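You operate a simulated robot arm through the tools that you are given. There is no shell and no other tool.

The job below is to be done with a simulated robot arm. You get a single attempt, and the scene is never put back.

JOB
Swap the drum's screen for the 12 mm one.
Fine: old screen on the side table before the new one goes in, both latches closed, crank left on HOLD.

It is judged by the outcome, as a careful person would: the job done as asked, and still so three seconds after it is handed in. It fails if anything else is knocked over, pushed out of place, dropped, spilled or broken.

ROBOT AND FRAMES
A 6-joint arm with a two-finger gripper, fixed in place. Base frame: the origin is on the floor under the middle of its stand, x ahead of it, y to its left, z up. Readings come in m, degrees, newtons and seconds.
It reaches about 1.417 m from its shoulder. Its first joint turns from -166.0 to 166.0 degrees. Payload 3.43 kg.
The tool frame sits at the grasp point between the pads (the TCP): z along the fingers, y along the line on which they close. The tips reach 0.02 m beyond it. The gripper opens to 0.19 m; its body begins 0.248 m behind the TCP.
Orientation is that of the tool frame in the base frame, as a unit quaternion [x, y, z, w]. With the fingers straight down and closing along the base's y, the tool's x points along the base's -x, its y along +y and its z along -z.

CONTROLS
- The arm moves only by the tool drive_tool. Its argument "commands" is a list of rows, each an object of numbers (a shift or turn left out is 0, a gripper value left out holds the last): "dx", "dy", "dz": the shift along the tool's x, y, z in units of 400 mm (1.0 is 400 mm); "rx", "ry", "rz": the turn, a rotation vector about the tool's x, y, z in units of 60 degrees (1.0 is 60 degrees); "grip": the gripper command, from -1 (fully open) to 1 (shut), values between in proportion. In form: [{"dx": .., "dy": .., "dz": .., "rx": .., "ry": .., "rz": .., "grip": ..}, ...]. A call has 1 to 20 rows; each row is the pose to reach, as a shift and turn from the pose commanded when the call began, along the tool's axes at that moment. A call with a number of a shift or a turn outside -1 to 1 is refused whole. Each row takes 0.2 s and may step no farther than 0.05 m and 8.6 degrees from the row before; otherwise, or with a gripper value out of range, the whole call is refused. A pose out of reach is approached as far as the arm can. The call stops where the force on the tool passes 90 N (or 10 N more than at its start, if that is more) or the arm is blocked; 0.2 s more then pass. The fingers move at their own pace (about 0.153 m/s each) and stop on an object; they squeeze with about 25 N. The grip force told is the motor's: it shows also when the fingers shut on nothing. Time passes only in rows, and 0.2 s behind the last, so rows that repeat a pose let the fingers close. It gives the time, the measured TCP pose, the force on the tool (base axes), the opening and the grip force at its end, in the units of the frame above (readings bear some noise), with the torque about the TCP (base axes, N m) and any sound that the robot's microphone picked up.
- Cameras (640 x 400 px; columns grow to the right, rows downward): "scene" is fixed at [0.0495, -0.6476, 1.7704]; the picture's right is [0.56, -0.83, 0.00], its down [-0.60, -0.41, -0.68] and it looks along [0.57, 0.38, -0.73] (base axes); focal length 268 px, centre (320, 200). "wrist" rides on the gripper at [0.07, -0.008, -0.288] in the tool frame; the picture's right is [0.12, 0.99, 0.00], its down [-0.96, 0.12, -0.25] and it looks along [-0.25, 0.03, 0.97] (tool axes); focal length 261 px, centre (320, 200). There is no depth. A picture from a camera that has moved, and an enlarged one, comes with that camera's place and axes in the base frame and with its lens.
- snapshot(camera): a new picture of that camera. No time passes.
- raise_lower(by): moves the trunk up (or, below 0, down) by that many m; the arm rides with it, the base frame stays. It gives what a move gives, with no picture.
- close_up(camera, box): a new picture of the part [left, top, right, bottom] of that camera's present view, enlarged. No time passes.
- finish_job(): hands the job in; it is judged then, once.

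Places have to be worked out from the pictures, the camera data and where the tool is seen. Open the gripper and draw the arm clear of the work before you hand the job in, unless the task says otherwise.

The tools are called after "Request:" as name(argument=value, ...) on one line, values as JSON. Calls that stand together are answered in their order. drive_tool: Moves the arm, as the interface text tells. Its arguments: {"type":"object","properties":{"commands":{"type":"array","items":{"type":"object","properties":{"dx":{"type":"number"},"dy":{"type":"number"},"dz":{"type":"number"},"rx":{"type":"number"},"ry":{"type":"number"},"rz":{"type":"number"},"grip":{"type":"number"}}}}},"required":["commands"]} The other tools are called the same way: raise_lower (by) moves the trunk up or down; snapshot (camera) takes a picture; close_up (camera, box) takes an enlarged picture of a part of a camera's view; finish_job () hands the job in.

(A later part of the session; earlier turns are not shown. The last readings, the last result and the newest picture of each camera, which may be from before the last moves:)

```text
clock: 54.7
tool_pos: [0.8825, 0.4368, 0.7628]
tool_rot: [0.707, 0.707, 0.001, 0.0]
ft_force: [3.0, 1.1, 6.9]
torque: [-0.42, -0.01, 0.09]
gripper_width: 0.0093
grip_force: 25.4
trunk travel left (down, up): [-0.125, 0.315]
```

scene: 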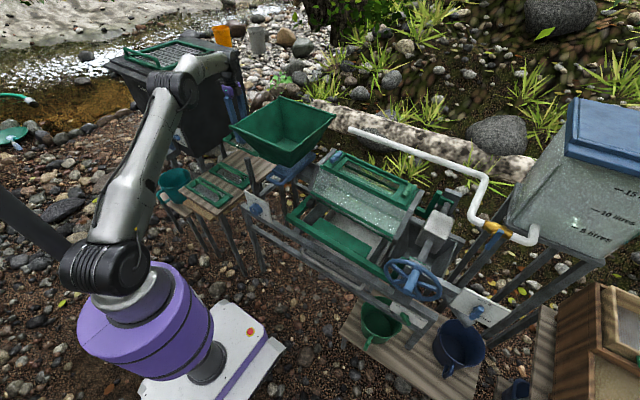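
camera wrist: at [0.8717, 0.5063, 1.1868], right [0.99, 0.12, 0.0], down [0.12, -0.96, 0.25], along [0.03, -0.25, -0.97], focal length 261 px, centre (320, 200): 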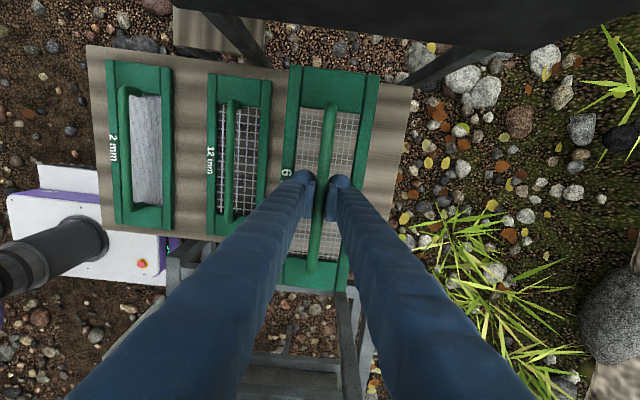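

Contact: the vertical force jumped by about 10 N at z = 0.763. I'll release and lift straight off.

Request:
drive_tool(commands=[{"grip": 0.8}, {"grip": 0.5}, {"grip": 0.4}, {"dz": -0.05}, {"dz": -0.12}, {"dz": -0.22}, {"dz": -0.3}])

Request:
snapshot(camera="wrist")

Request:
close_up(camera="scene", box=[180, 110, 280, 172])

```text
clock: 56.3
tool_pos: [0.8818, 0.438, 0.8805]
tool_rot: [0.707, 0.707, 0.0, -0.001]
ft_force: [0.1, 0.2, -0.2]
torque: [-0.06, 0.0, 0.0]
gripper_width: 0.057
grip_force: 0.1
trunk travel left (down, up): [-0.125, 0.315]
```

```text
taken
camera wrist: at [0.8724, 0.5086, 1.1684], right [0.99, 0.12, 0.0], down [0.12, -0.96, 0.25], along [0.03, -0.25, -0.97], focal length 261 px, centre (320, 200)
```

wrist: 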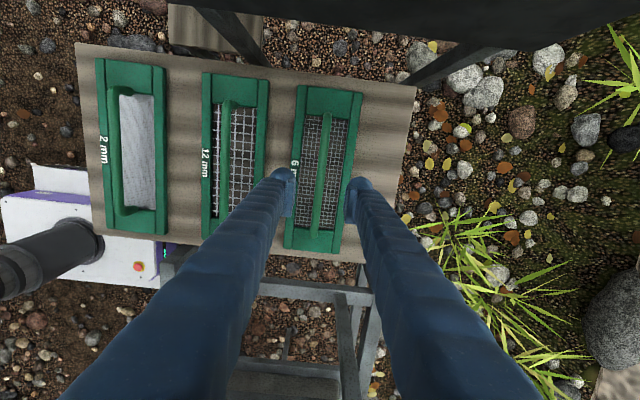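

```text
6.40 times, centred on (230, 141) of scene
camera zoom: at [0.0495, -0.6476, 1.7704], right [0.56, -0.83, 0.0], down [-0.6, -0.41, -0.68], along [0.57, 0.38, -0.73], focal length 1714 px, centre (896, 578)
```

zoom: 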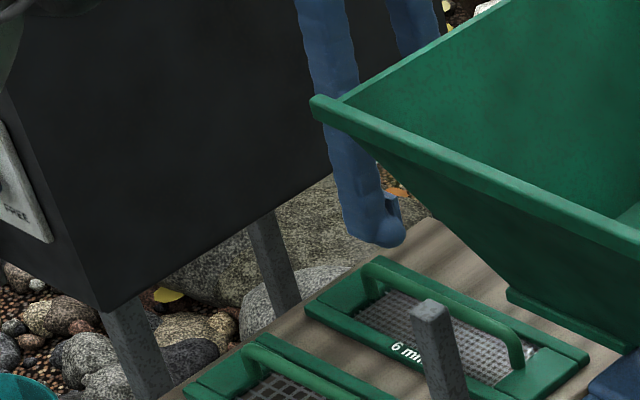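

The old 6 mm screen is resting on the side table. Next I'll look carefully at the 12 mm screen to locate its handle.

Request:
drive_tool(commands=[{"dy": -0.1}, {"dy": -0.2}, {"dy": -0.3}, {"dy": -0.36}, {"dy": -0.36}])

Request:
snapshot(camera="wrist")

Request:
close_up(camera="wrist", box=[240, 60, 400, 160])

Request:
close_up(camera="wrist", box=[240, 160, 400, 260])

```text
clock: 57.5
tool_pos: [0.738, 0.4368, 0.882]
tool_rot: [0.708, 0.707, 0.0, -0.001]
ft_force: [0.7, -0.6, 0.1]
torque: [0.0, -0.02, -0.01]
gripper_width: 0.057
grip_force: 0.3
trunk travel left (down, up): [-0.125, 0.315]
```

```text
taken
camera wrist: at [0.7283, 0.5067, 1.1684], right [0.99, 0.12, 0.0], down [0.12, -0.96, 0.25], along [0.03, -0.25, -0.97], focal length 261 px, centre (320, 200)
```

wrist: 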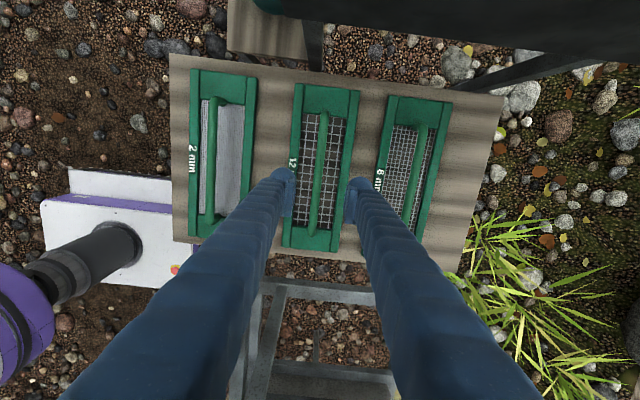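

```text
4.00 times, centred on (320, 110) of wrist
camera zoom: at [0.7283, 0.5067, 1.1684], right [0.99, 0.12, 0.0], down [0.12, -0.96, 0.25], along [0.03, -0.25, -0.97], focal length 1043 px, centre (320, 560)
```

zoom: 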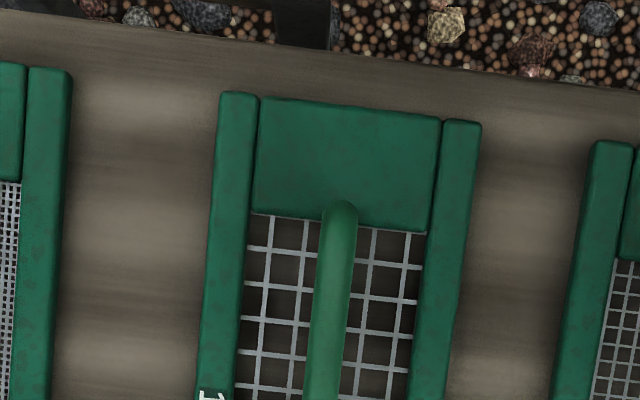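

```text
4.00 times, centred on (320, 210) of wrist
camera zoom: at [0.7283, 0.5067, 1.1684], right [0.99, 0.12, 0.0], down [0.12, -0.96, 0.25], along [0.03, -0.25, -0.97], focal length 1043 px, centre (320, 160)
```

zoom: 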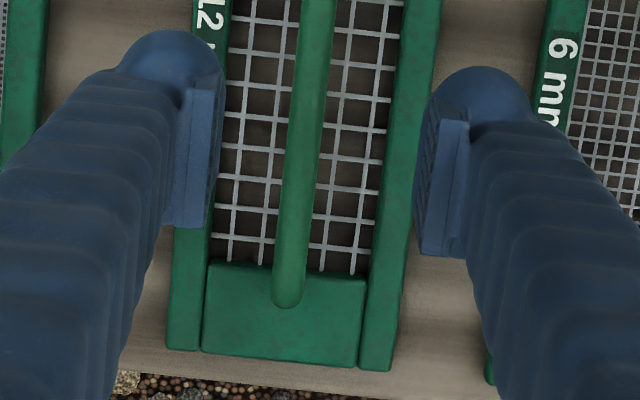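

The 12 mm screen is aligned with the tool, its handle centre offset only about 3 mm. I'll correct that, lower to the same grip height as before and take hold of the handle.

Request:
drive_tool(commands=[{"dx": 0.007, "dy": -0.0075, "dz": 0.1}, {"dx": 0.007, "dy": -0.0075, "dz": 0.2}, {"dx": 0.007, "dy": -0.0075, "dz": 0.27}, {"dx": 0.007, "dy": -0.0075, "dz": 0.295}, {"dx": 0.007, "dy": -0.0075, "dz": 0.295, "grip": 0.6}, {"dx": 0.007, "dy": -0.0075, "dz": 0.295, "grip": 0.8}, {"dx": 0.007, "dy": -0.0075, "dz": 0.295, "grip": 1.0}, {"dx": 0.007, "dy": -0.0075, "dz": 0.295, "grip": 1.0}])

Request:
snapshot(camera="wrist")

```text
clock: 59.3
tool_pos: [0.736, 0.4405, 0.7631]
tool_rot: [0.707, 0.707, -0.001, -0.001]
ft_force: [-0.1, 0.6, -0.3]
torque: [0.07, 0.0, 0.08]
gripper_width: 0.0093
grip_force: 25.0
trunk travel left (down, up): [-0.125, 0.315]
```

```text
taken
camera wrist: at [0.7258, 0.5107, 1.0511], right [0.99, 0.12, 0.0], down [0.12, -0.96, 0.25], along [0.03, -0.25, -0.97], focal length 261 px, centre (320, 200)
```

wrist: 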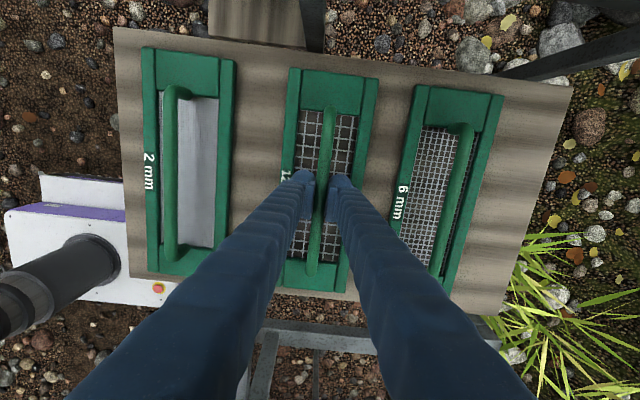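

Same handle width as before. I'll compare how it sits in the grip with the reference views of the old screen.

Request:
close_up(camera="wrist", box=[250, 80, 390, 168])

Request:
close_up(camera="wrist", box=[250, 220, 390, 308])

```text
4.55 times, centred on (320, 124) of wrist
camera zoom: at [0.7258, 0.5107, 1.0511], right [0.99, 0.12, 0.0], down [0.12, -0.96, 0.25], along [0.03, -0.25, -0.97], focal length 1185 px, centre (320, 546)
```

zoom: 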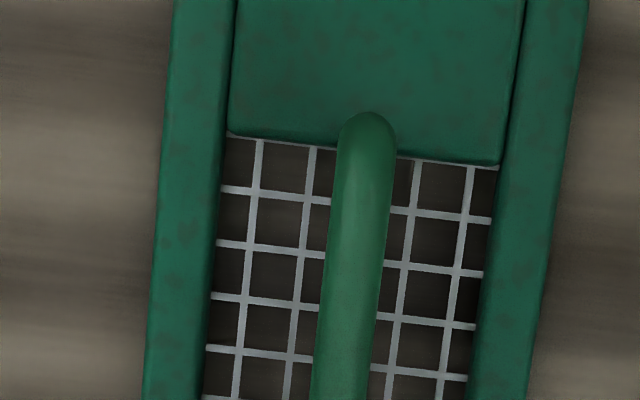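

```text
4.55 times, centred on (320, 264) of wrist
camera zoom: at [0.7258, 0.5107, 1.0511], right [0.99, 0.12, 0.0], down [0.12, -0.96, 0.25], along [0.03, -0.25, -0.97], focal length 1185 px, centre (320, -91)
```

zoom: 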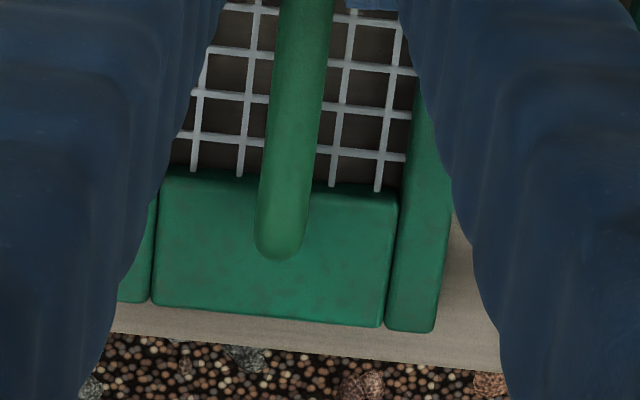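

The new screen sits about 2–3 mm further towards -y and 1.5 mm lower in the grip than the old one did; I'll allow for that when seating it. Lifting now, with a small shift to y = 0.41 to stay centred between the hopper and the tub.

Request:
drive_tool(commands=[{"dz": -0.02}, {"dz": -0.08}, {"dz": -0.16}, {"dz": -0.25}, {"dz": -0.34, "dx": -0.03}, {"dz": -0.34, "dx": -0.075}])

Request:
snapshot(camera="wrist")

Request:
close_up(camera="scene", box=[150, 80, 310, 180])

```text
clock: 60.7
tool_pos: [0.7338, 0.4103, 0.8983]
tool_rot: [0.707, 0.707, 0.0, -0.001]
ft_force: [-0.2, 0.7, -3.1]
torque: [0.05, 0.0, 0.02]
gripper_width: 0.0093
grip_force: 25.4
trunk travel left (down, up): [-0.125, 0.315]
```

```text
taken
camera wrist: at [0.7245, 0.4808, 1.1872], right [0.99, 0.12, 0.0], down [0.12, -0.96, 0.25], along [0.03, -0.25, -0.97], focal length 261 px, centre (320, 200)
```

wrist: 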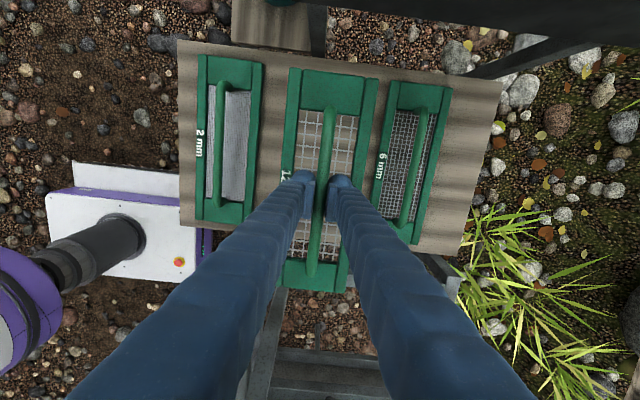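

```text
4.00 times, centred on (230, 130) of scene
camera zoom: at [0.0495, -0.6476, 1.7704], right [0.56, -0.83, 0.0], down [-0.6, -0.41, -0.68], along [0.57, 0.38, -0.73], focal length 1071 px, centre (680, 480)
```

zoom: 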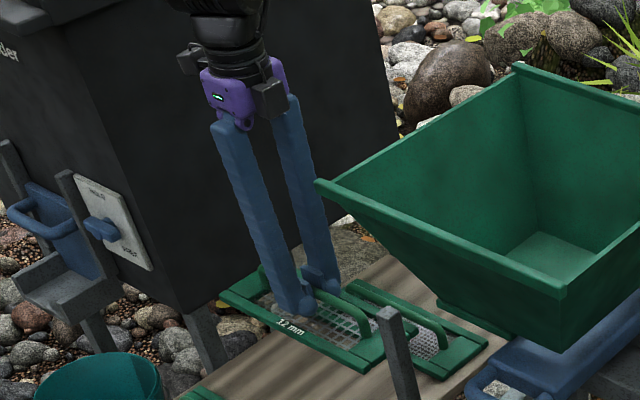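

The new screen is held, reading 3 N. I'll raise the trunk 0.25 m straight up between the hopper and the tub, which puts it back at its starting height.

Request:
raise_lower(by=0.25)

Request:
snapshot(camera="wrist")

```text
clock: 63.3
tool_pos: [0.7339, 0.4099, 1.1481]
tool_rot: [0.707, 0.708, -0.001, 0.0]
ft_force: [-0.4, -0.4, -2.8]
torque: [0.03, 0.01, 0.0]
gripper_width: 0.0094
grip_force: 24.9
trunk travel left (down, up): [-0.375, 0.065]
```

```text
taken
camera wrist: at [0.7247, 0.4814, 1.4365], right [0.99, 0.12, 0.0], down [0.12, -0.96, 0.25], along [0.03, -0.25, -0.97], focal length 261 px, centre (320, 200)
```

wrist: 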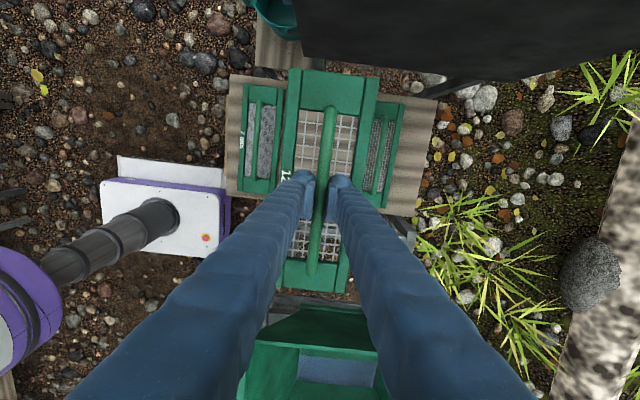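

Clear on all sides. I'll rise to z about 1.39 and then carry the new screen back over the hopper to the drum.

Request:
drive_tool(commands=[{"dz": -0.12}, {"dz": -0.24}, {"dz": -0.36}, {"dz": -0.48}, {"dz": -0.6}, {"dz": -0.6, "dx": -0.1, "dy": 0.01}, {"dz": -0.6, "dx": -0.2, "dy": 0.03}, {"dz": -0.6, "dx": -0.31, "dy": 0.05}, {"dz": -0.6, "dx": -0.42, "dy": 0.07}, {"dz": -0.6, "dx": -0.53, "dy": 0.09}, {"dz": -0.6, "dx": -0.64, "dy": 0.11}, {"dz": -0.6, "dx": -0.75, "dy": 0.13}, {"dz": -0.6, "dx": -0.86, "dy": 0.15}, {"dz": -0.6, "dx": -0.97, "dy": 0.17}])

Request:
drive_tool(commands=[{"dx": -0.11, "dy": 0.015}, {"dx": -0.22, "dy": 0.03}, {"dx": -0.33, "dy": 0.045}, {"dx": -0.44, "dy": 0.045}, {"dx": -0.55, "dy": 0.045}, {"dx": -0.66, "dy": 0.045}, {"dx": -0.77, "dy": 0.045}, {"dx": -0.88, "dy": 0.045}, {"dx": -0.98, "dy": 0.045}, {"dx": -0.98, "dy": 0.045}])

Request:
snapshot(camera="wrist")

Request:
snapshot(camera="scene")

```text
clock: 66.3
tool_pos: [0.7995, 0.0215, 1.3877]
tool_rot: [0.707, 0.707, 0.0, -0.001]
ft_force: [0.6, -0.8, -3.1]
torque: [0.12, -0.01, -0.04]
gripper_width: 0.0093
grip_force: 25.0
trunk travel left (down, up): [-0.375, 0.065]
```

```text
clock: 68.5
tool_pos: [0.8204, -0.3679, 1.3875]
tool_rot: [0.707, 0.707, 0.0, 0.0]
ft_force: [0.2, -0.1, -2.3]
torque: [0.01, -0.06, 0.02]
gripper_width: 0.0091
grip_force: 24.6
trunk travel left (down, up): [-0.375, 0.065]
```

```text
taken
camera wrist: at [0.8112, -0.2977, 1.6763], right [0.99, 0.12, 0.0], down [0.12, -0.96, 0.25], along [0.03, -0.25, -0.97], focal length 261 px, centre (320, 200)
```

wrist: 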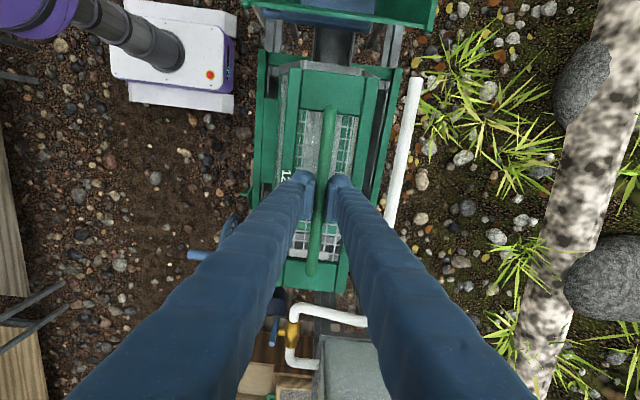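

```text
taken
```

scene: 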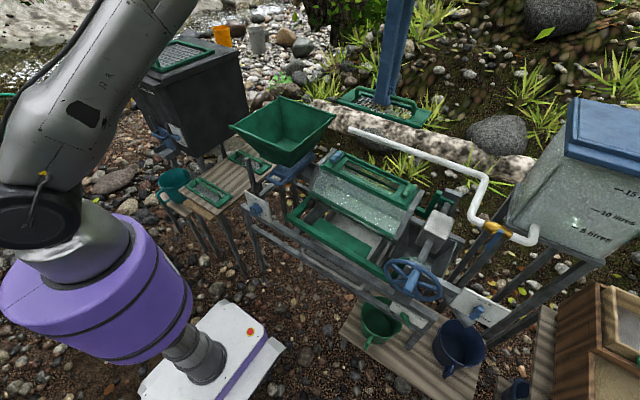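

The new screen is over the drum. I'll add the 3.7° slope tilt and lower to a hover about 6 cm above its seat, then check the alignment.

Request:
drive_tool(commands=[{"dz": 0.1, "ry": 0.031}, {"dz": 0.2, "ry": 0.062}, {"dz": 0.3, "ry": 0.062}, {"dz": 0.4, "ry": 0.062}, {"dx": -0.0025, "dy": 0.0015, "dz": 0.5, "ry": 0.062}, {"dx": -0.0025, "dy": 0.0015, "dz": 0.584, "ry": 0.062}, {"dx": -0.0025, "dy": 0.0015, "dz": 0.584, "ry": 0.062}])

Request:
snapshot(camera="wrist")

Request:
close_up(camera="scene", box=[300, 120, 460, 220])

```text
clock: 70.1
tool_pos: [0.8204, -0.3711, 1.1571]
tool_rot: [0.707, 0.707, 0.022, -0.022]
ft_force: [-0.8, -2.0, -2.6]
torque: [0.01, 0.02, 0.02]
gripper_width: 0.0092
grip_force: 25.0
trunk travel left (down, up): [-0.375, 0.065]
```

```text
taken
camera wrist: at [0.8105, -0.3197, 1.4476], right [0.99, 0.12, 0.01], down [0.11, -0.98, 0.18], along [0.03, -0.18, -0.98], focal length 261 px, centre (320, 200)
```

wrist: 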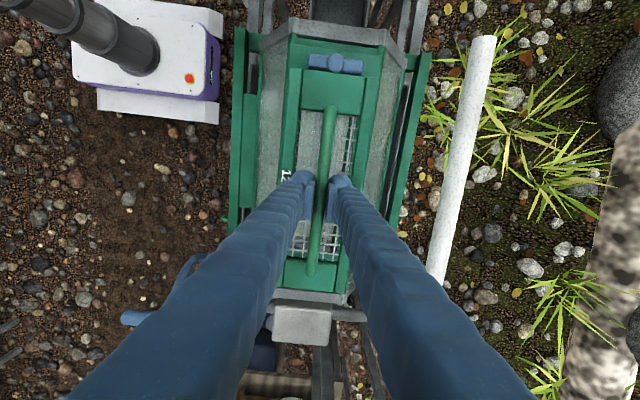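

```text
4.00 times, centred on (380, 170) of scene
camera zoom: at [0.0495, -0.6476, 1.7704], right [0.56, -0.83, 0.0], down [-0.6, -0.41, -0.68], along [0.57, 0.38, -0.73], focal length 1071 px, centre (80, 320)
```

zoom: 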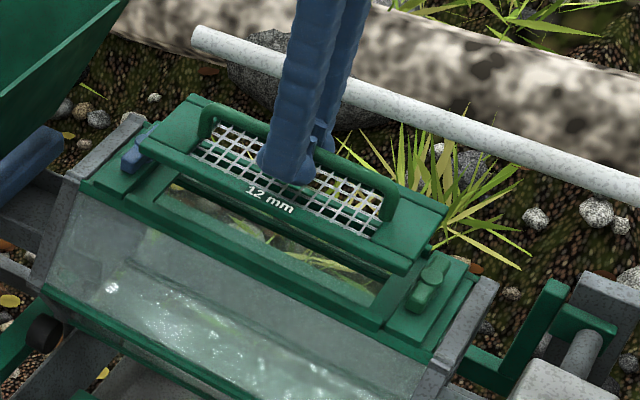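

The frame lines up with the open slot and the latches are out of the way. I'll lower to roughly 1.5 cm above the seat and check the gaps at both ends.

Request:
drive_tool(commands=[{"dz": 0.06}, {"dz": 0.11}, {"dz": 0.11}])

Request:
close_up(camera="wrist", box=[250, 40, 390, 128])

Request:
close_up(camera="wrist", box=[250, 230, 390, 318])

Request:
close_up(camera="scene", box=[310, 140, 438, 220])

```text
clock: 70.9
tool_pos: [0.8199, -0.3672, 1.1122]
tool_rot: [0.706, 0.707, 0.022, -0.023]
ft_force: [-0.5, -0.7, -2.9]
torque: [-0.04, -0.08, 0.04]
gripper_width: 0.0096
grip_force: 25.2
trunk travel left (down, up): [-0.375, 0.065]
```

```text
4.55 times, centred on (320, 84) of wrist
camera zoom: at [0.8113, -0.3157, 1.4035], right [0.99, 0.12, 0.01], down [0.12, -0.98, 0.18], along [0.03, -0.18, -0.98], focal length 1185 px, centre (320, 727)
```

zoom: 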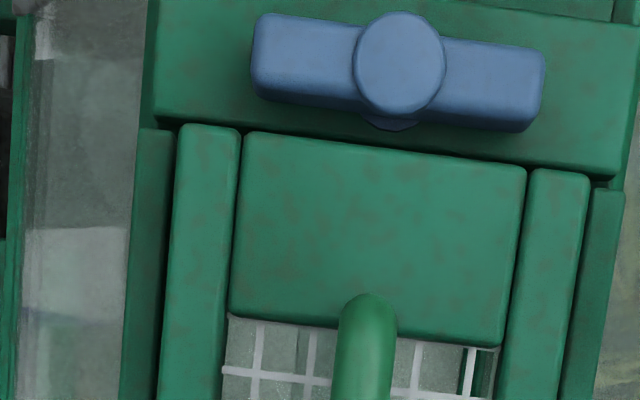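

```text
4.55 times, centred on (320, 274) of wrist
camera zoom: at [0.8113, -0.3157, 1.4035], right [0.99, 0.12, 0.01], down [0.12, -0.98, 0.18], along [0.03, -0.18, -0.98], focal length 1185 px, centre (320, -136)
```

zoom: 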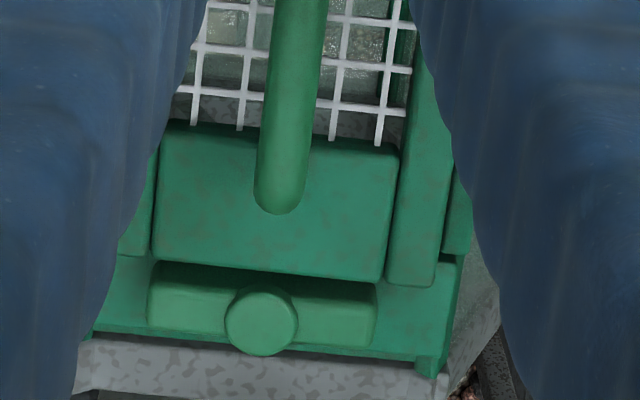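

```text
5.00 times, centred on (374, 180) of scene
camera zoom: at [0.0495, -0.6476, 1.7704], right [0.56, -0.83, 0.0], down [-0.6, -0.41, -0.68], along [0.57, 0.38, -0.73], focal length 1339 px, centre (50, 300)
```

zoom: 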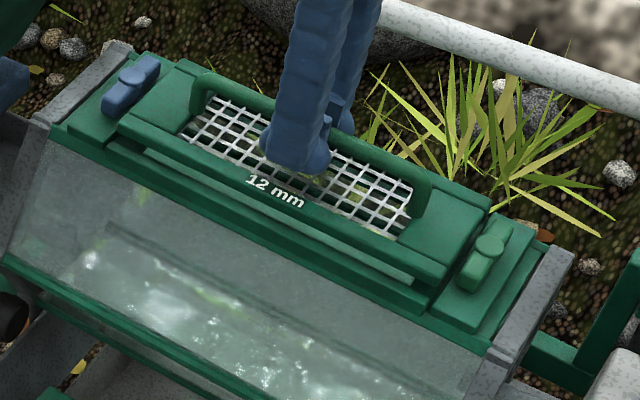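

The measured clearances are about 6 mm at each end, and the frame is centred between the guide rails. I'll lower gently and watch the force.

Request:
drive_tool(commands=[{"dz": 0.01}, {"dz": 0.02}, {"dz": 0.03}])

Request:
drive_tool(commands=[{"dz": 0.005}, {"dz": 0.01}])

```text
clock: 71.7
tool_pos: [0.82, -0.3668, 1.0988]
tool_rot: [0.707, 0.707, 0.022, -0.025]
ft_force: [0.9, 0.1, -3.4]
torque: [0.01, 0.02, 0.01]
gripper_width: 0.0095
grip_force: 25.4
trunk travel left (down, up): [-0.375, 0.065]
```

```text
clock: 72.3
tool_pos: [0.8193, -0.3671, 1.0953]
tool_rot: [0.707, 0.706, 0.022, -0.023]
ft_force: [-0.3, -1.0, -3.0]
torque: [-0.01, 0.0, -0.02]
gripper_width: 0.0095
grip_force: 24.6
trunk travel left (down, up): [-0.375, 0.065]
```

Request:
drive_tool(commands=[{"dz": 0.004}, {"dz": 0.0075}])

Request:
close_up(camera="scene", box=[310, 140, 438, 220])

Request:
close_up(camera="wrist", box=[250, 40, 390, 128])

```text
clock: 72.9
tool_pos: [0.8193, -0.3668, 1.0928]
tool_rot: [0.707, 0.707, 0.022, -0.023]
ft_force: [-0.1, -2.8, 3.7]
torque: [0.82, 0.0, -0.01]
gripper_width: 0.0092
grip_force: 25.0
trunk travel left (down, up): [-0.375, 0.065]
```

```text
5.00 times, centred on (374, 180) of scene
camera zoom: at [0.0495, -0.6476, 1.7704], right [0.56, -0.83, 0.0], down [-0.6, -0.41, -0.68], along [0.57, 0.38, -0.73], focal length 1339 px, centre (50, 300)
```

zoom: 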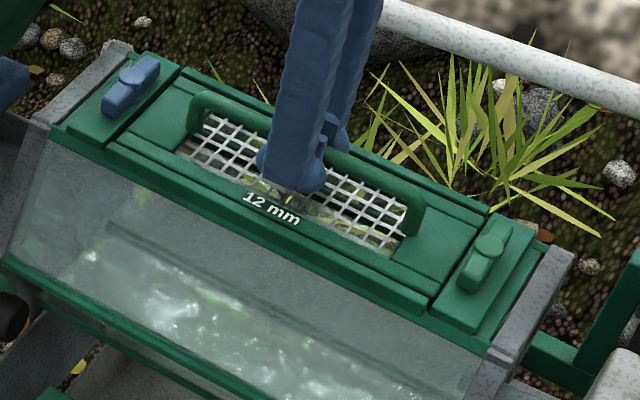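

```text
4.55 times, centred on (320, 84) of wrist
camera zoom: at [0.8107, -0.3151, 1.385], right [0.99, 0.12, 0.01], down [0.11, -0.98, 0.18], along [0.03, -0.18, -0.98], focal length 1185 px, centre (320, 727)
```

zoom: 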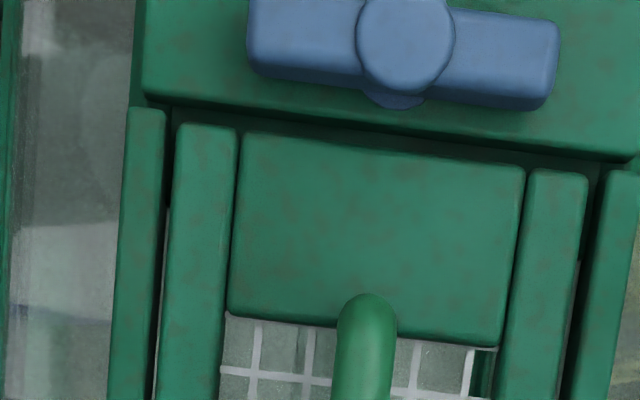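

Light contact: force is up about 7 N at z = 1.0928, matching the old screen's seated height. I'll check the far end before letting go.

Request:
close_up(camera="wrist", box=[250, 230, 390, 318])

Request:
close_up(camera="scene", box=[380, 175, 428, 205])

Request:
close_up(camera="scene", box=[325, 145, 373, 175])

```text
4.55 times, centred on (320, 274) of wrist
camera zoom: at [0.8107, -0.3151, 1.385], right [0.99, 0.12, 0.01], down [0.11, -0.98, 0.18], along [0.03, -0.18, -0.98], focal length 1185 px, centre (320, -136)
```

zoom: 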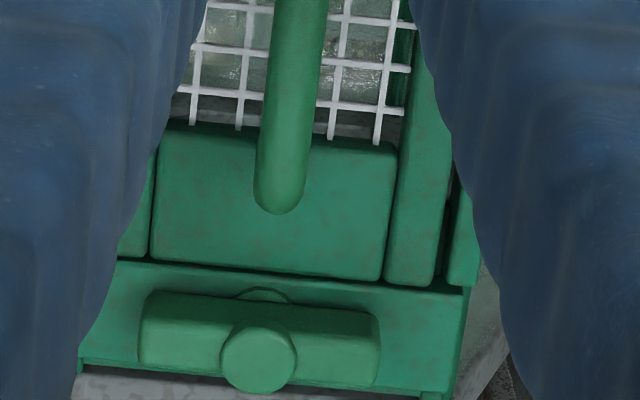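

```text
13.33 times, centred on (404, 190) of scene
camera zoom: at [0.0495, -0.6476, 1.7704], right [0.56, -0.83, 0.0], down [-0.6, -0.41, -0.68], along [0.57, 0.38, -0.73], focal length 3570 px, centre (-800, 333)
```

zoom: 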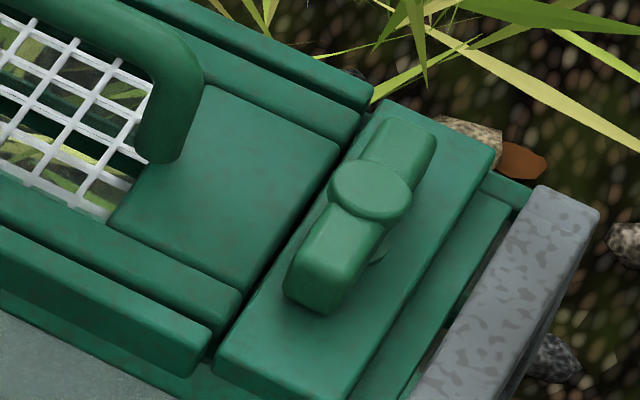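

```text
13.33 times, centred on (349, 160) of scene
camera zoom: at [0.0495, -0.6476, 1.7704], right [0.56, -0.83, 0.0], down [-0.6, -0.41, -0.68], along [0.57, 0.38, -0.73], focal length 3570 px, centre (-67, 733)
```

zoom: 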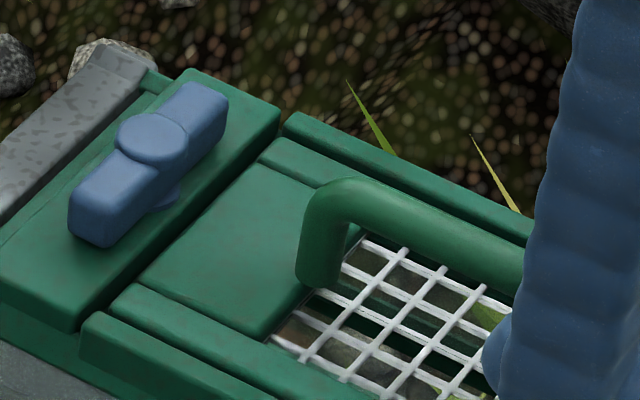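

The screen sits flush with small even gaps at both ends. I'll press down a hair more, release, and lift off.

Request:
drive_tool(commands=[{"dz": 0.002}, {"dz": 0.002, "grip": 0.8}, {"dz": 0.002, "grip": 0.6}, {"dz": 0.002, "grip": 0.4}, {"dz": -0.03}, {"dz": -0.1}, {"dz": -0.2}, {"dz": -0.3}])

Request:
snapshot(camera="wrist")

Request:
close_up(camera="scene", box=[310, 140, 438, 220])

```text
clock: 74.7
tool_pos: [0.8213, -0.3734, 1.214]
tool_rot: [0.707, 0.707, 0.022, -0.023]
ft_force: [0.2, -0.4, -0.2]
torque: [-0.01, -0.03, 0.02]
gripper_width: 0.0567
grip_force: 0.0
trunk travel left (down, up): [-0.375, 0.065]
```

```text
taken
camera wrist: at [0.8111, -0.3214, 1.5049], right [0.99, 0.12, 0.01], down [0.12, -0.98, 0.18], along [0.03, -0.18, -0.98], focal length 261 px, centre (320, 200)
```

wrist: 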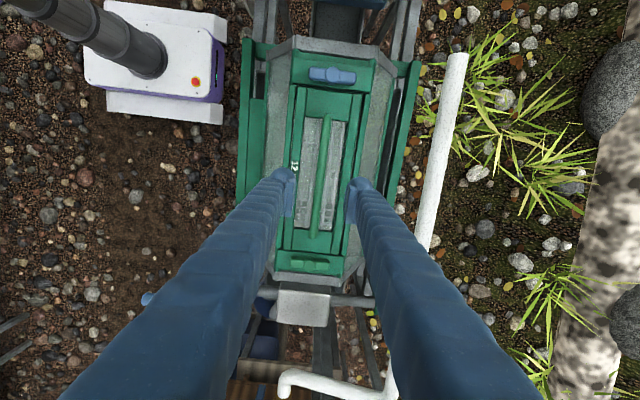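

```text
5.00 times, centred on (374, 180) of scene
camera zoom: at [0.0495, -0.6476, 1.7704], right [0.56, -0.83, 0.0], down [-0.6, -0.41, -0.68], along [0.57, 0.38, -0.73], focal length 1339 px, centre (50, 300)
```

zoom: 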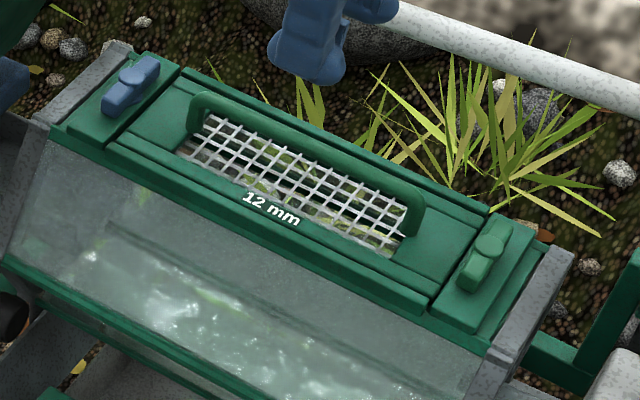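

The 12 mm screen is seated flush. For the green latch I'll move over its pivot and turn the fingers to straddle the bar, which now lies along x.

Request:
drive_tool(commands=[{"dx": -0.06, "rz": 0.14, "grip": 0.65}, {"dx": -0.12, "rz": 0.28}, {"dx": -0.18, "rz": 0.42}, {"dx": -0.24, "rz": 0.56}, {"dx": -0.3, "rz": 0.7, "dz": 0.004}, {"dx": -0.35, "rz": 0.84, "dz": 0.008}, {"dx": -0.396, "dy": -0.0025, "rz": 0.98, "dz": 0.012}])

Request:
drive_tool(commands=[{"rz": 0.13}, {"rz": 0.26}, {"rz": 0.39}, {"rz": 0.52}, {"rz": 0.52}])

Request:
close_up(camera="wrist", box=[220, 110, 420, 235])

```text
clock: 76.3
tool_pos: [0.8192, -0.5324, 1.1956]
tool_rot: [0.963, 0.267, 0.008, -0.033]
ft_force: [0.9, 0.9, 0.3]
torque: [0.03, 0.07, 0.02]
gripper_width: 0.0332
grip_force: 0.1
trunk travel left (down, up): [-0.375, 0.065]
```

```text
clock: 77.5
tool_pos: [0.8186, -0.5321, 1.1969]
tool_rot: [0.999, -0.001, -0.001, -0.032]
ft_force: [-1.0, 0.0, -1.2]
torque: [0.0, 0.0, -0.01]
gripper_width: 0.0335
grip_force: 0.0
trunk travel left (down, up): [-0.375, 0.065]
```

```text
3.20 times, centred on (320, 172) of wrist
camera zoom: at [0.8886, -0.5427, 1.4849], right [0.12, -0.99, -0.06], down [-0.96, -0.13, 0.24], along [-0.25, 0.03, -0.97], focal length 834 px, centre (320, 288)
```

zoom: 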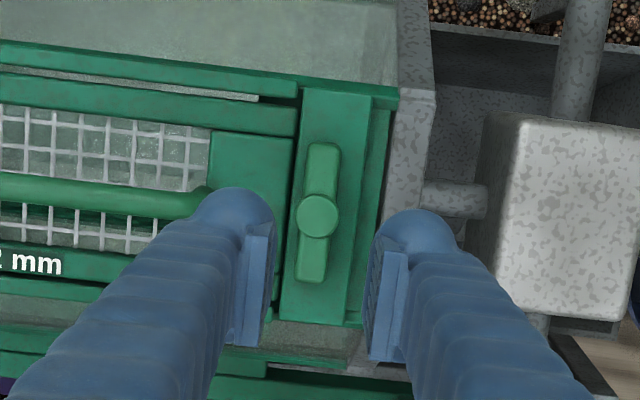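

The green pivot is right under the tool. I'll narrow the opening to about 24 mm so the inner finger keeps clear of the screen's handle end, then lower over the bar and grip.

Request:
drive_tool(commands=[{"grip": 0.75}, {"dx": -0.001, "dy": -0.0018, "dz": 0.1, "grip": 0.75}, {"dx": -0.001, "dy": -0.0018, "dz": 0.2}, {"dx": -0.001, "dy": -0.0018, "dz": 0.27}, {"dx": -0.001, "dy": -0.0018, "dz": 0.309}, {"dx": -0.001, "dy": -0.0018, "dz": 0.309, "grip": 0.85}, {"dx": -0.001, "dy": -0.0018, "dz": 0.309, "grip": 1.0}, {"dx": -0.001, "dy": -0.0018, "dz": 0.309, "grip": 1.0}])

Request:
close_up(camera="wrist", box=[220, 110, 420, 235])

Request:
close_up(camera="scene", box=[360, 160, 460, 222])

```text
clock: 79.3
tool_pos: [0.8192, -0.5229, 1.0735]
tool_rot: [0.999, 0.0, 0.0, -0.032]
ft_force: [-0.6, 5.3, 3.3]
torque: [0.1, -0.03, 0.0]
gripper_width: 0.0158
grip_force: 44.8
trunk travel left (down, up): [-0.375, 0.065]
```

```text
3.20 times, centred on (320, 172) of wrist
camera zoom: at [0.8887, -0.5328, 1.3611], right [0.12, -0.99, -0.06], down [-0.96, -0.13, 0.24], along [-0.25, 0.03, -0.97], focal length 834 px, centre (320, 288)
```

zoom: 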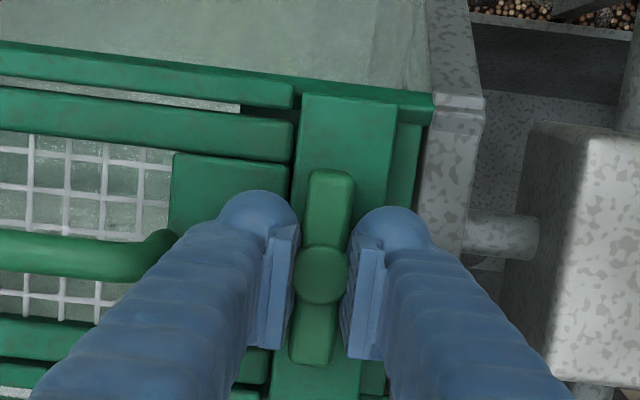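

```text
6.40 times, centred on (410, 191) of scene
camera zoom: at [0.0495, -0.6476, 1.7704], right [0.56, -0.83, 0.0], down [-0.6, -0.41, -0.68], along [0.57, 0.38, -0.73], focal length 1714 px, centre (-256, 258)
```

zoom: 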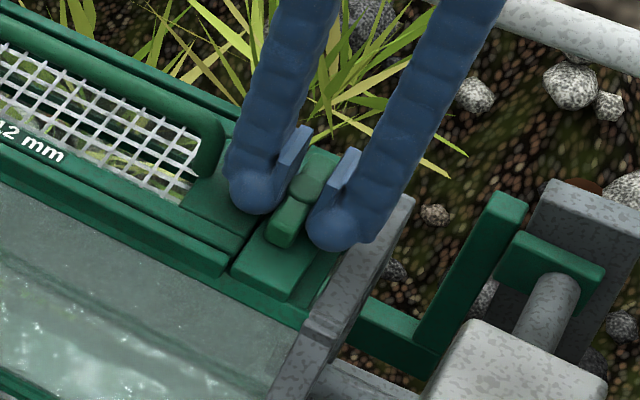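

Gripped at 16 mm with low forces. I'll turn the latch back, the reverse of opening, in two parts: most of it first, then the last bit while watching for the stop.

Request:
drive_tool(commands=[{"rz": -0.14}, {"rz": -0.28}, {"rz": -0.42}, {"rz": -0.56}, {"rz": -0.7}, {"rz": -0.84}, {"rz": -0.98}])

Request:
drive_tool(commands=[{"rz": -0.13}, {"rz": -0.26}, {"rz": -0.39}, {"rz": -0.52}, {"rz": -0.52}])

Request:
close_up(camera="wrist", box=[220, 110, 420, 235])

Request:
close_up(camera="scene", box=[360, 160, 460, 222])

```text
clock: 80.9
tool_pos: [0.8186, -0.5241, 1.0734]
tool_rot: [0.871, 0.491, 0.014, -0.028]
ft_force: [6.7, -4.9, -2.2]
torque: [0.95, -0.76, -0.06]
gripper_width: 0.016
grip_force: 45.0
trunk travel left (down, up): [-0.375, 0.065]
```

```text
clock: 82.1
tool_pos: [0.8172, -0.5234, 1.0729]
tool_rot: [0.707, 0.707, 0.023, -0.023]
ft_force: [0.4, -9.5, -3.2]
torque: [-0.67, -0.02, -0.04]
gripper_width: 0.0158
grip_force: 45.3
trunk travel left (down, up): [-0.375, 0.065]
```

```text
3.20 times, centred on (320, 172) of wrist
camera zoom: at [0.8085, -0.4726, 1.3652], right [0.99, 0.12, 0.01], down [0.12, -0.98, 0.18], along [0.03, -0.18, -0.98], focal length 834 px, centre (320, 288)
```

zoom: 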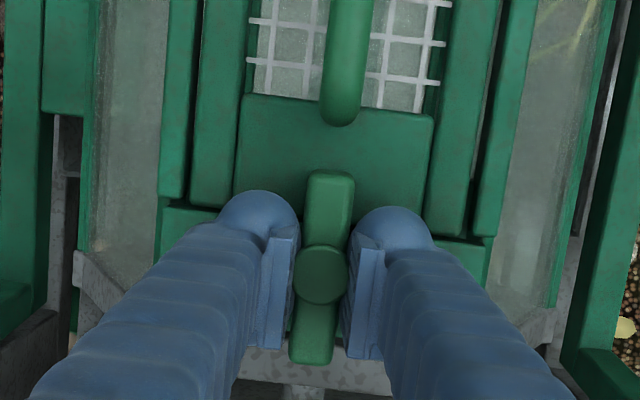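

```text
6.40 times, centred on (410, 191) of scene
camera zoom: at [0.0495, -0.6476, 1.7704], right [0.56, -0.83, 0.0], down [-0.6, -0.41, -0.68], along [0.57, 0.38, -0.73], focal length 1714 px, centre (-256, 258)
```

zoom: 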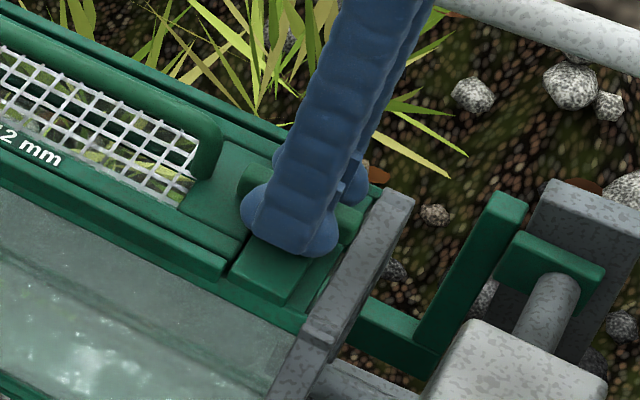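

The bar is back over the flange with no stop torque yet. I'll nudge 3° further to make sure it is fully against its closed stop.

Request:
drive_tool(commands=[{"rz": -0.03}, {"rz": -0.06}, {"rz": -0.06}])

```text
clock: 82.9
tool_pos: [0.8185, -0.523, 1.0744]
tool_rot: [0.684, 0.729, 0.024, -0.023]
ft_force: [-0.8, -9.2, -3.0]
torque: [0.15, 0.12, -1.24]
gripper_width: 0.0168
grip_force: 44.4
trunk travel left (down, up): [-0.375, 0.065]
```

It is against the stop, with 1.2 N m resisting, so the green latch is fully closed. I'll ease back, open the fingers and lift off.

Request:
drive_tool(commands=[{"rz": 0.05}, {"rz": 0.05, "grip": 0.7}, {"rz": 0.05, "grip": 0.6}, {"dz": -0.05, "rz": 0.06}, {"dz": -0.15, "rz": 0.06}, {"dz": -0.26, "rz": 0.06}, {"dz": -0.37, "rz": 0.06}])

Request:
close_up(camera="scene", box=[310, 140, 438, 220])

Request:
close_up(camera="wrist", box=[220, 80, 420, 205])

```text
clock: 84.5
tool_pos: [0.817, -0.5321, 1.222]
tool_rot: [0.706, 0.707, 0.023, -0.024]
ft_force: [-0.7, 0.2, -0.5]
torque: [0.01, 0.0, 0.01]
gripper_width: 0.0378
grip_force: 0.0
trunk travel left (down, up): [-0.375, 0.065]
```

```text
5.00 times, centred on (374, 180) of scene
camera zoom: at [0.0495, -0.6476, 1.7704], right [0.56, -0.83, 0.0], down [-0.6, -0.41, -0.68], along [0.57, 0.38, -0.73], focal length 1339 px, centre (50, 300)
```

zoom: 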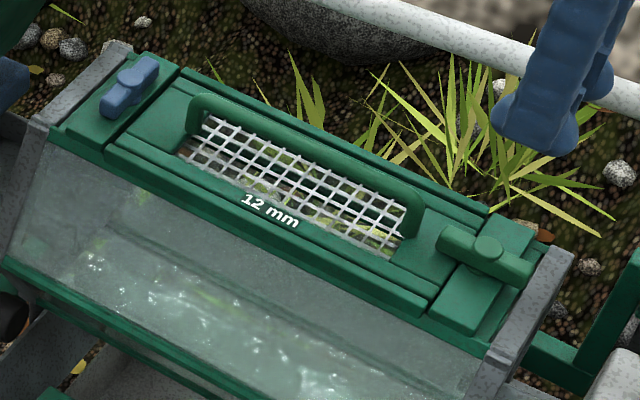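

```text
3.20 times, centred on (320, 142) of wrist
camera zoom: at [0.809, -0.4804, 1.5132], right [0.99, 0.12, 0.01], down [0.12, -0.98, 0.18], along [0.03, -0.18, -0.98], focal length 834 px, centre (320, 384)
```

zoom: 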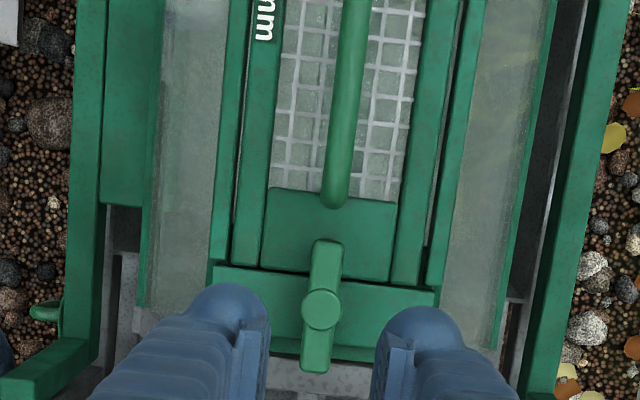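

The green latch is closed over the new screen. Now for the blue latch: I'll travel back along the drum above the handle, turning the fingers to straddle its bar.

Request:
drive_tool(commands=[{"dx": 0.11, "dz": 0.007, "rz": 0.14, "grip": 0.7}, {"dx": 0.22, "dz": 0.014, "rz": 0.28}, {"dx": 0.33, "dz": 0.021, "rz": 0.42}, {"dx": 0.44, "dz": 0.028, "rz": 0.56}, {"dx": 0.55, "dz": 0.035, "rz": 0.7}, {"dx": 0.67, "dz": 0.043, "rz": 0.84}, {"dx": 0.786, "dy": 0.0025, "dz": 0.05, "rz": 0.98}])

Request:
drive_tool(commands=[{"rz": 0.13}, {"rz": 0.26}, {"rz": 0.39}, {"rz": 0.52}, {"rz": 0.52}])

Request:
close_up(camera="wrist", box=[220, 110, 420, 235])

```text
clock: 86.1
tool_pos: [0.8198, -0.218, 1.222]
tool_rot: [0.963, 0.268, 0.009, -0.032]
ft_force: [0.4, 0.2, 0.0]
torque: [-0.09, -0.03, 0.0]
gripper_width: 0.0288
grip_force: 0.1
trunk travel left (down, up): [-0.375, 0.065]
```

```text
clock: 87.3
tool_pos: [0.8196, -0.2182, 1.223]
tool_rot: [0.999, -0.001, -0.001, -0.032]
ft_force: [0.4, 0.0, 0.6]
torque: [-0.01, -0.01, 0.0]
gripper_width: 0.0285
grip_force: 0.0
trunk travel left (down, up): [-0.375, 0.065]
```

```text
3.20 times, centred on (320, 172) of wrist
camera zoom: at [0.8892, -0.2283, 1.5101], right [0.12, -0.99, -0.06], down [-0.96, -0.13, 0.24], along [-0.25, 0.03, -0.97], focal length 834 px, centre (320, 288)
```

zoom: 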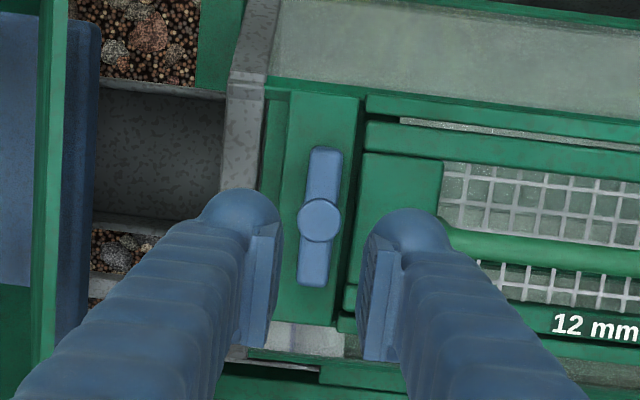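

The blue pivot is within 3 mm of the tool axis. I'll correct that, lower over the bar and grip it.

Request:
drive_tool(commands=[{"grip": 0.73}, {"dx": -0.0055, "dy": -0.001, "dz": 0.1}, {"dx": -0.0055, "dy": -0.001, "dz": 0.2}, {"dx": -0.0055, "dy": -0.001, "dz": 0.28}, {"dx": -0.0055, "dy": -0.001, "dz": 0.3255}, {"dx": -0.0055, "dy": -0.001, "dz": 0.3255, "grip": 0.85}, {"dx": -0.0055, "dy": -0.001, "dz": 0.3255, "grip": 1.0}, {"dx": -0.0055, "dy": -0.001, "dz": 0.3255, "grip": 1.0}])

Request:
close_up(camera="wrist", box=[220, 110, 420, 235])

```text
clock: 89.1
tool_pos: [0.8168, -0.21, 1.0917]
tool_rot: [0.999, 0.0, 0.0, -0.032]
ft_force: [3.1, -12.2, 12.1]
torque: [-0.08, -0.28, -0.04]
gripper_width: 0.0159
grip_force: 44.9
trunk travel left (down, up): [-0.375, 0.065]
```

```text
3.20 times, centred on (320, 172) of wrist
camera zoom: at [0.8851, -0.2192, 1.3804], right [0.12, -0.99, -0.06], down [-0.96, -0.13, 0.24], along [-0.24, 0.03, -0.97], focal length 834 px, centre (320, 288)
```

zoom: 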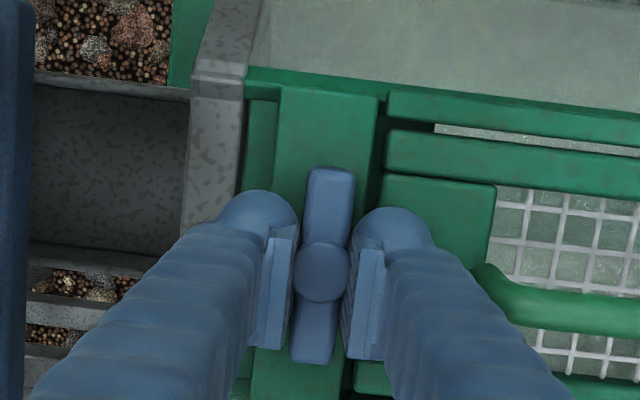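

Request:
drive_tool(commands=[{"dy": 0.002, "dz": -0.003}, {"dy": 0.002, "dz": -0.003, "rz": -0.1}, {"dy": 0.002, "dz": -0.003, "rz": -0.24}, {"dy": 0.002, "dz": -0.003, "rz": -0.38}, {"dy": 0.002, "dz": -0.003, "rz": -0.52}, {"dy": 0.002, "dz": -0.003, "rz": -0.66}, {"dy": 0.002, "dz": -0.003, "rz": -0.8}, {"dy": 0.002, "dz": -0.003, "rz": -0.94}])

Request:
close_up(camera="wrist", box=[220, 110, 420, 235])

```text
clock: 90.9
tool_pos: [0.8174, -0.2118, 1.0908]
tool_rot: [0.88, 0.473, 0.015, -0.03]
ft_force: [2.9, -15.6, -9.3]
torque: [0.21, -0.31, -0.04]
gripper_width: 0.0162
grip_force: 45.1
trunk travel left (down, up): [-0.375, 0.065]
```

```text
3.20 times, centred on (320, 172) of wrist
camera zoom: at [0.849, -0.1674, 1.3837], right [0.89, -0.45, -0.03], down [-0.43, -0.88, 0.19], along [-0.11, -0.16, -0.98], focal length 834 px, centre (320, 288)
```

zoom: 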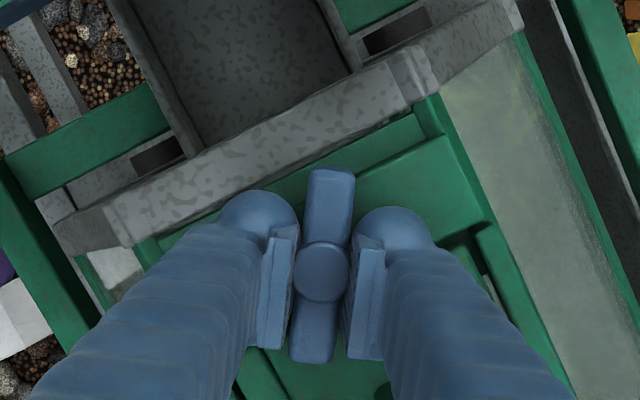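

The blue latch follows at 56°, with modest side force. I'll finish the remaining 34° plus a small push to feel the closed stop.

Request:
drive_tool(commands=[{"rz": -0.14}, {"rz": -0.28}, {"rz": -0.42}, {"rz": -0.54}, {"rz": -0.62}, {"rz": -0.62}])

Request:
close_up(camera="wrist", box=[220, 110, 420, 235])

Request:
close_up(camera="scene", box=[300, 110, 400, 172])

```text
clock: 92.3
tool_pos: [0.8188, -0.212, 1.0935]
tool_rot: [0.684, 0.728, 0.024, -0.023]
ft_force: [2.2, -20.5, -7.7]
torque: [-0.04, 0.05, -1.22]
gripper_width: 0.0169
grip_force: 44.7
trunk travel left (down, up): [-0.375, 0.065]
```

```text
3.20 times, centred on (320, 172) of wrist
camera zoom: at [0.8042, -0.1612, 1.3846], right [0.98, 0.18, 0.01], down [0.18, -0.97, 0.18], along [0.04, -0.18, -0.98], focal length 834 px, centre (320, 288)
```

zoom: 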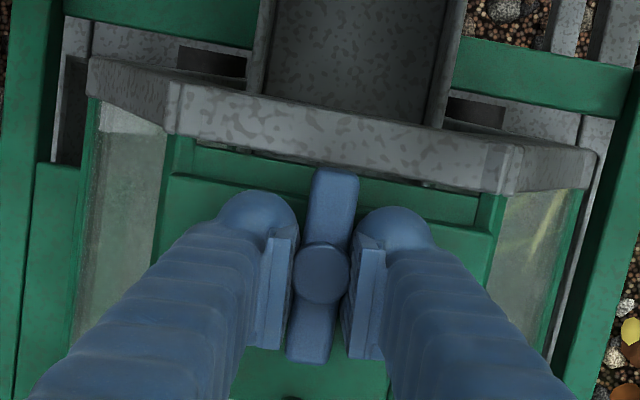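

```text
6.40 times, centred on (350, 141) of scene
camera zoom: at [0.0495, -0.6476, 1.7704], right [0.56, -0.83, 0.0], down [-0.6, -0.41, -0.68], along [0.57, 0.38, -0.73], focal length 1714 px, centre (128, 578)
```

zoom: 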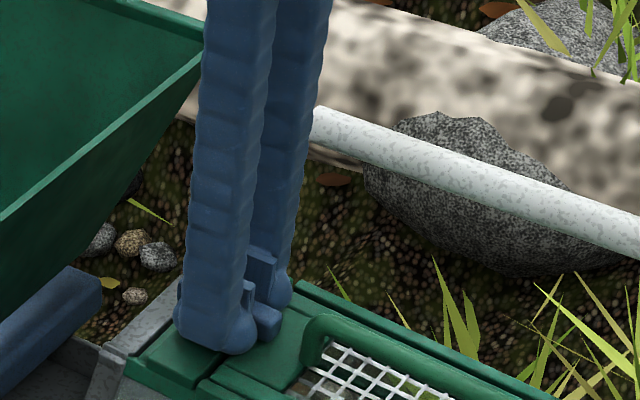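

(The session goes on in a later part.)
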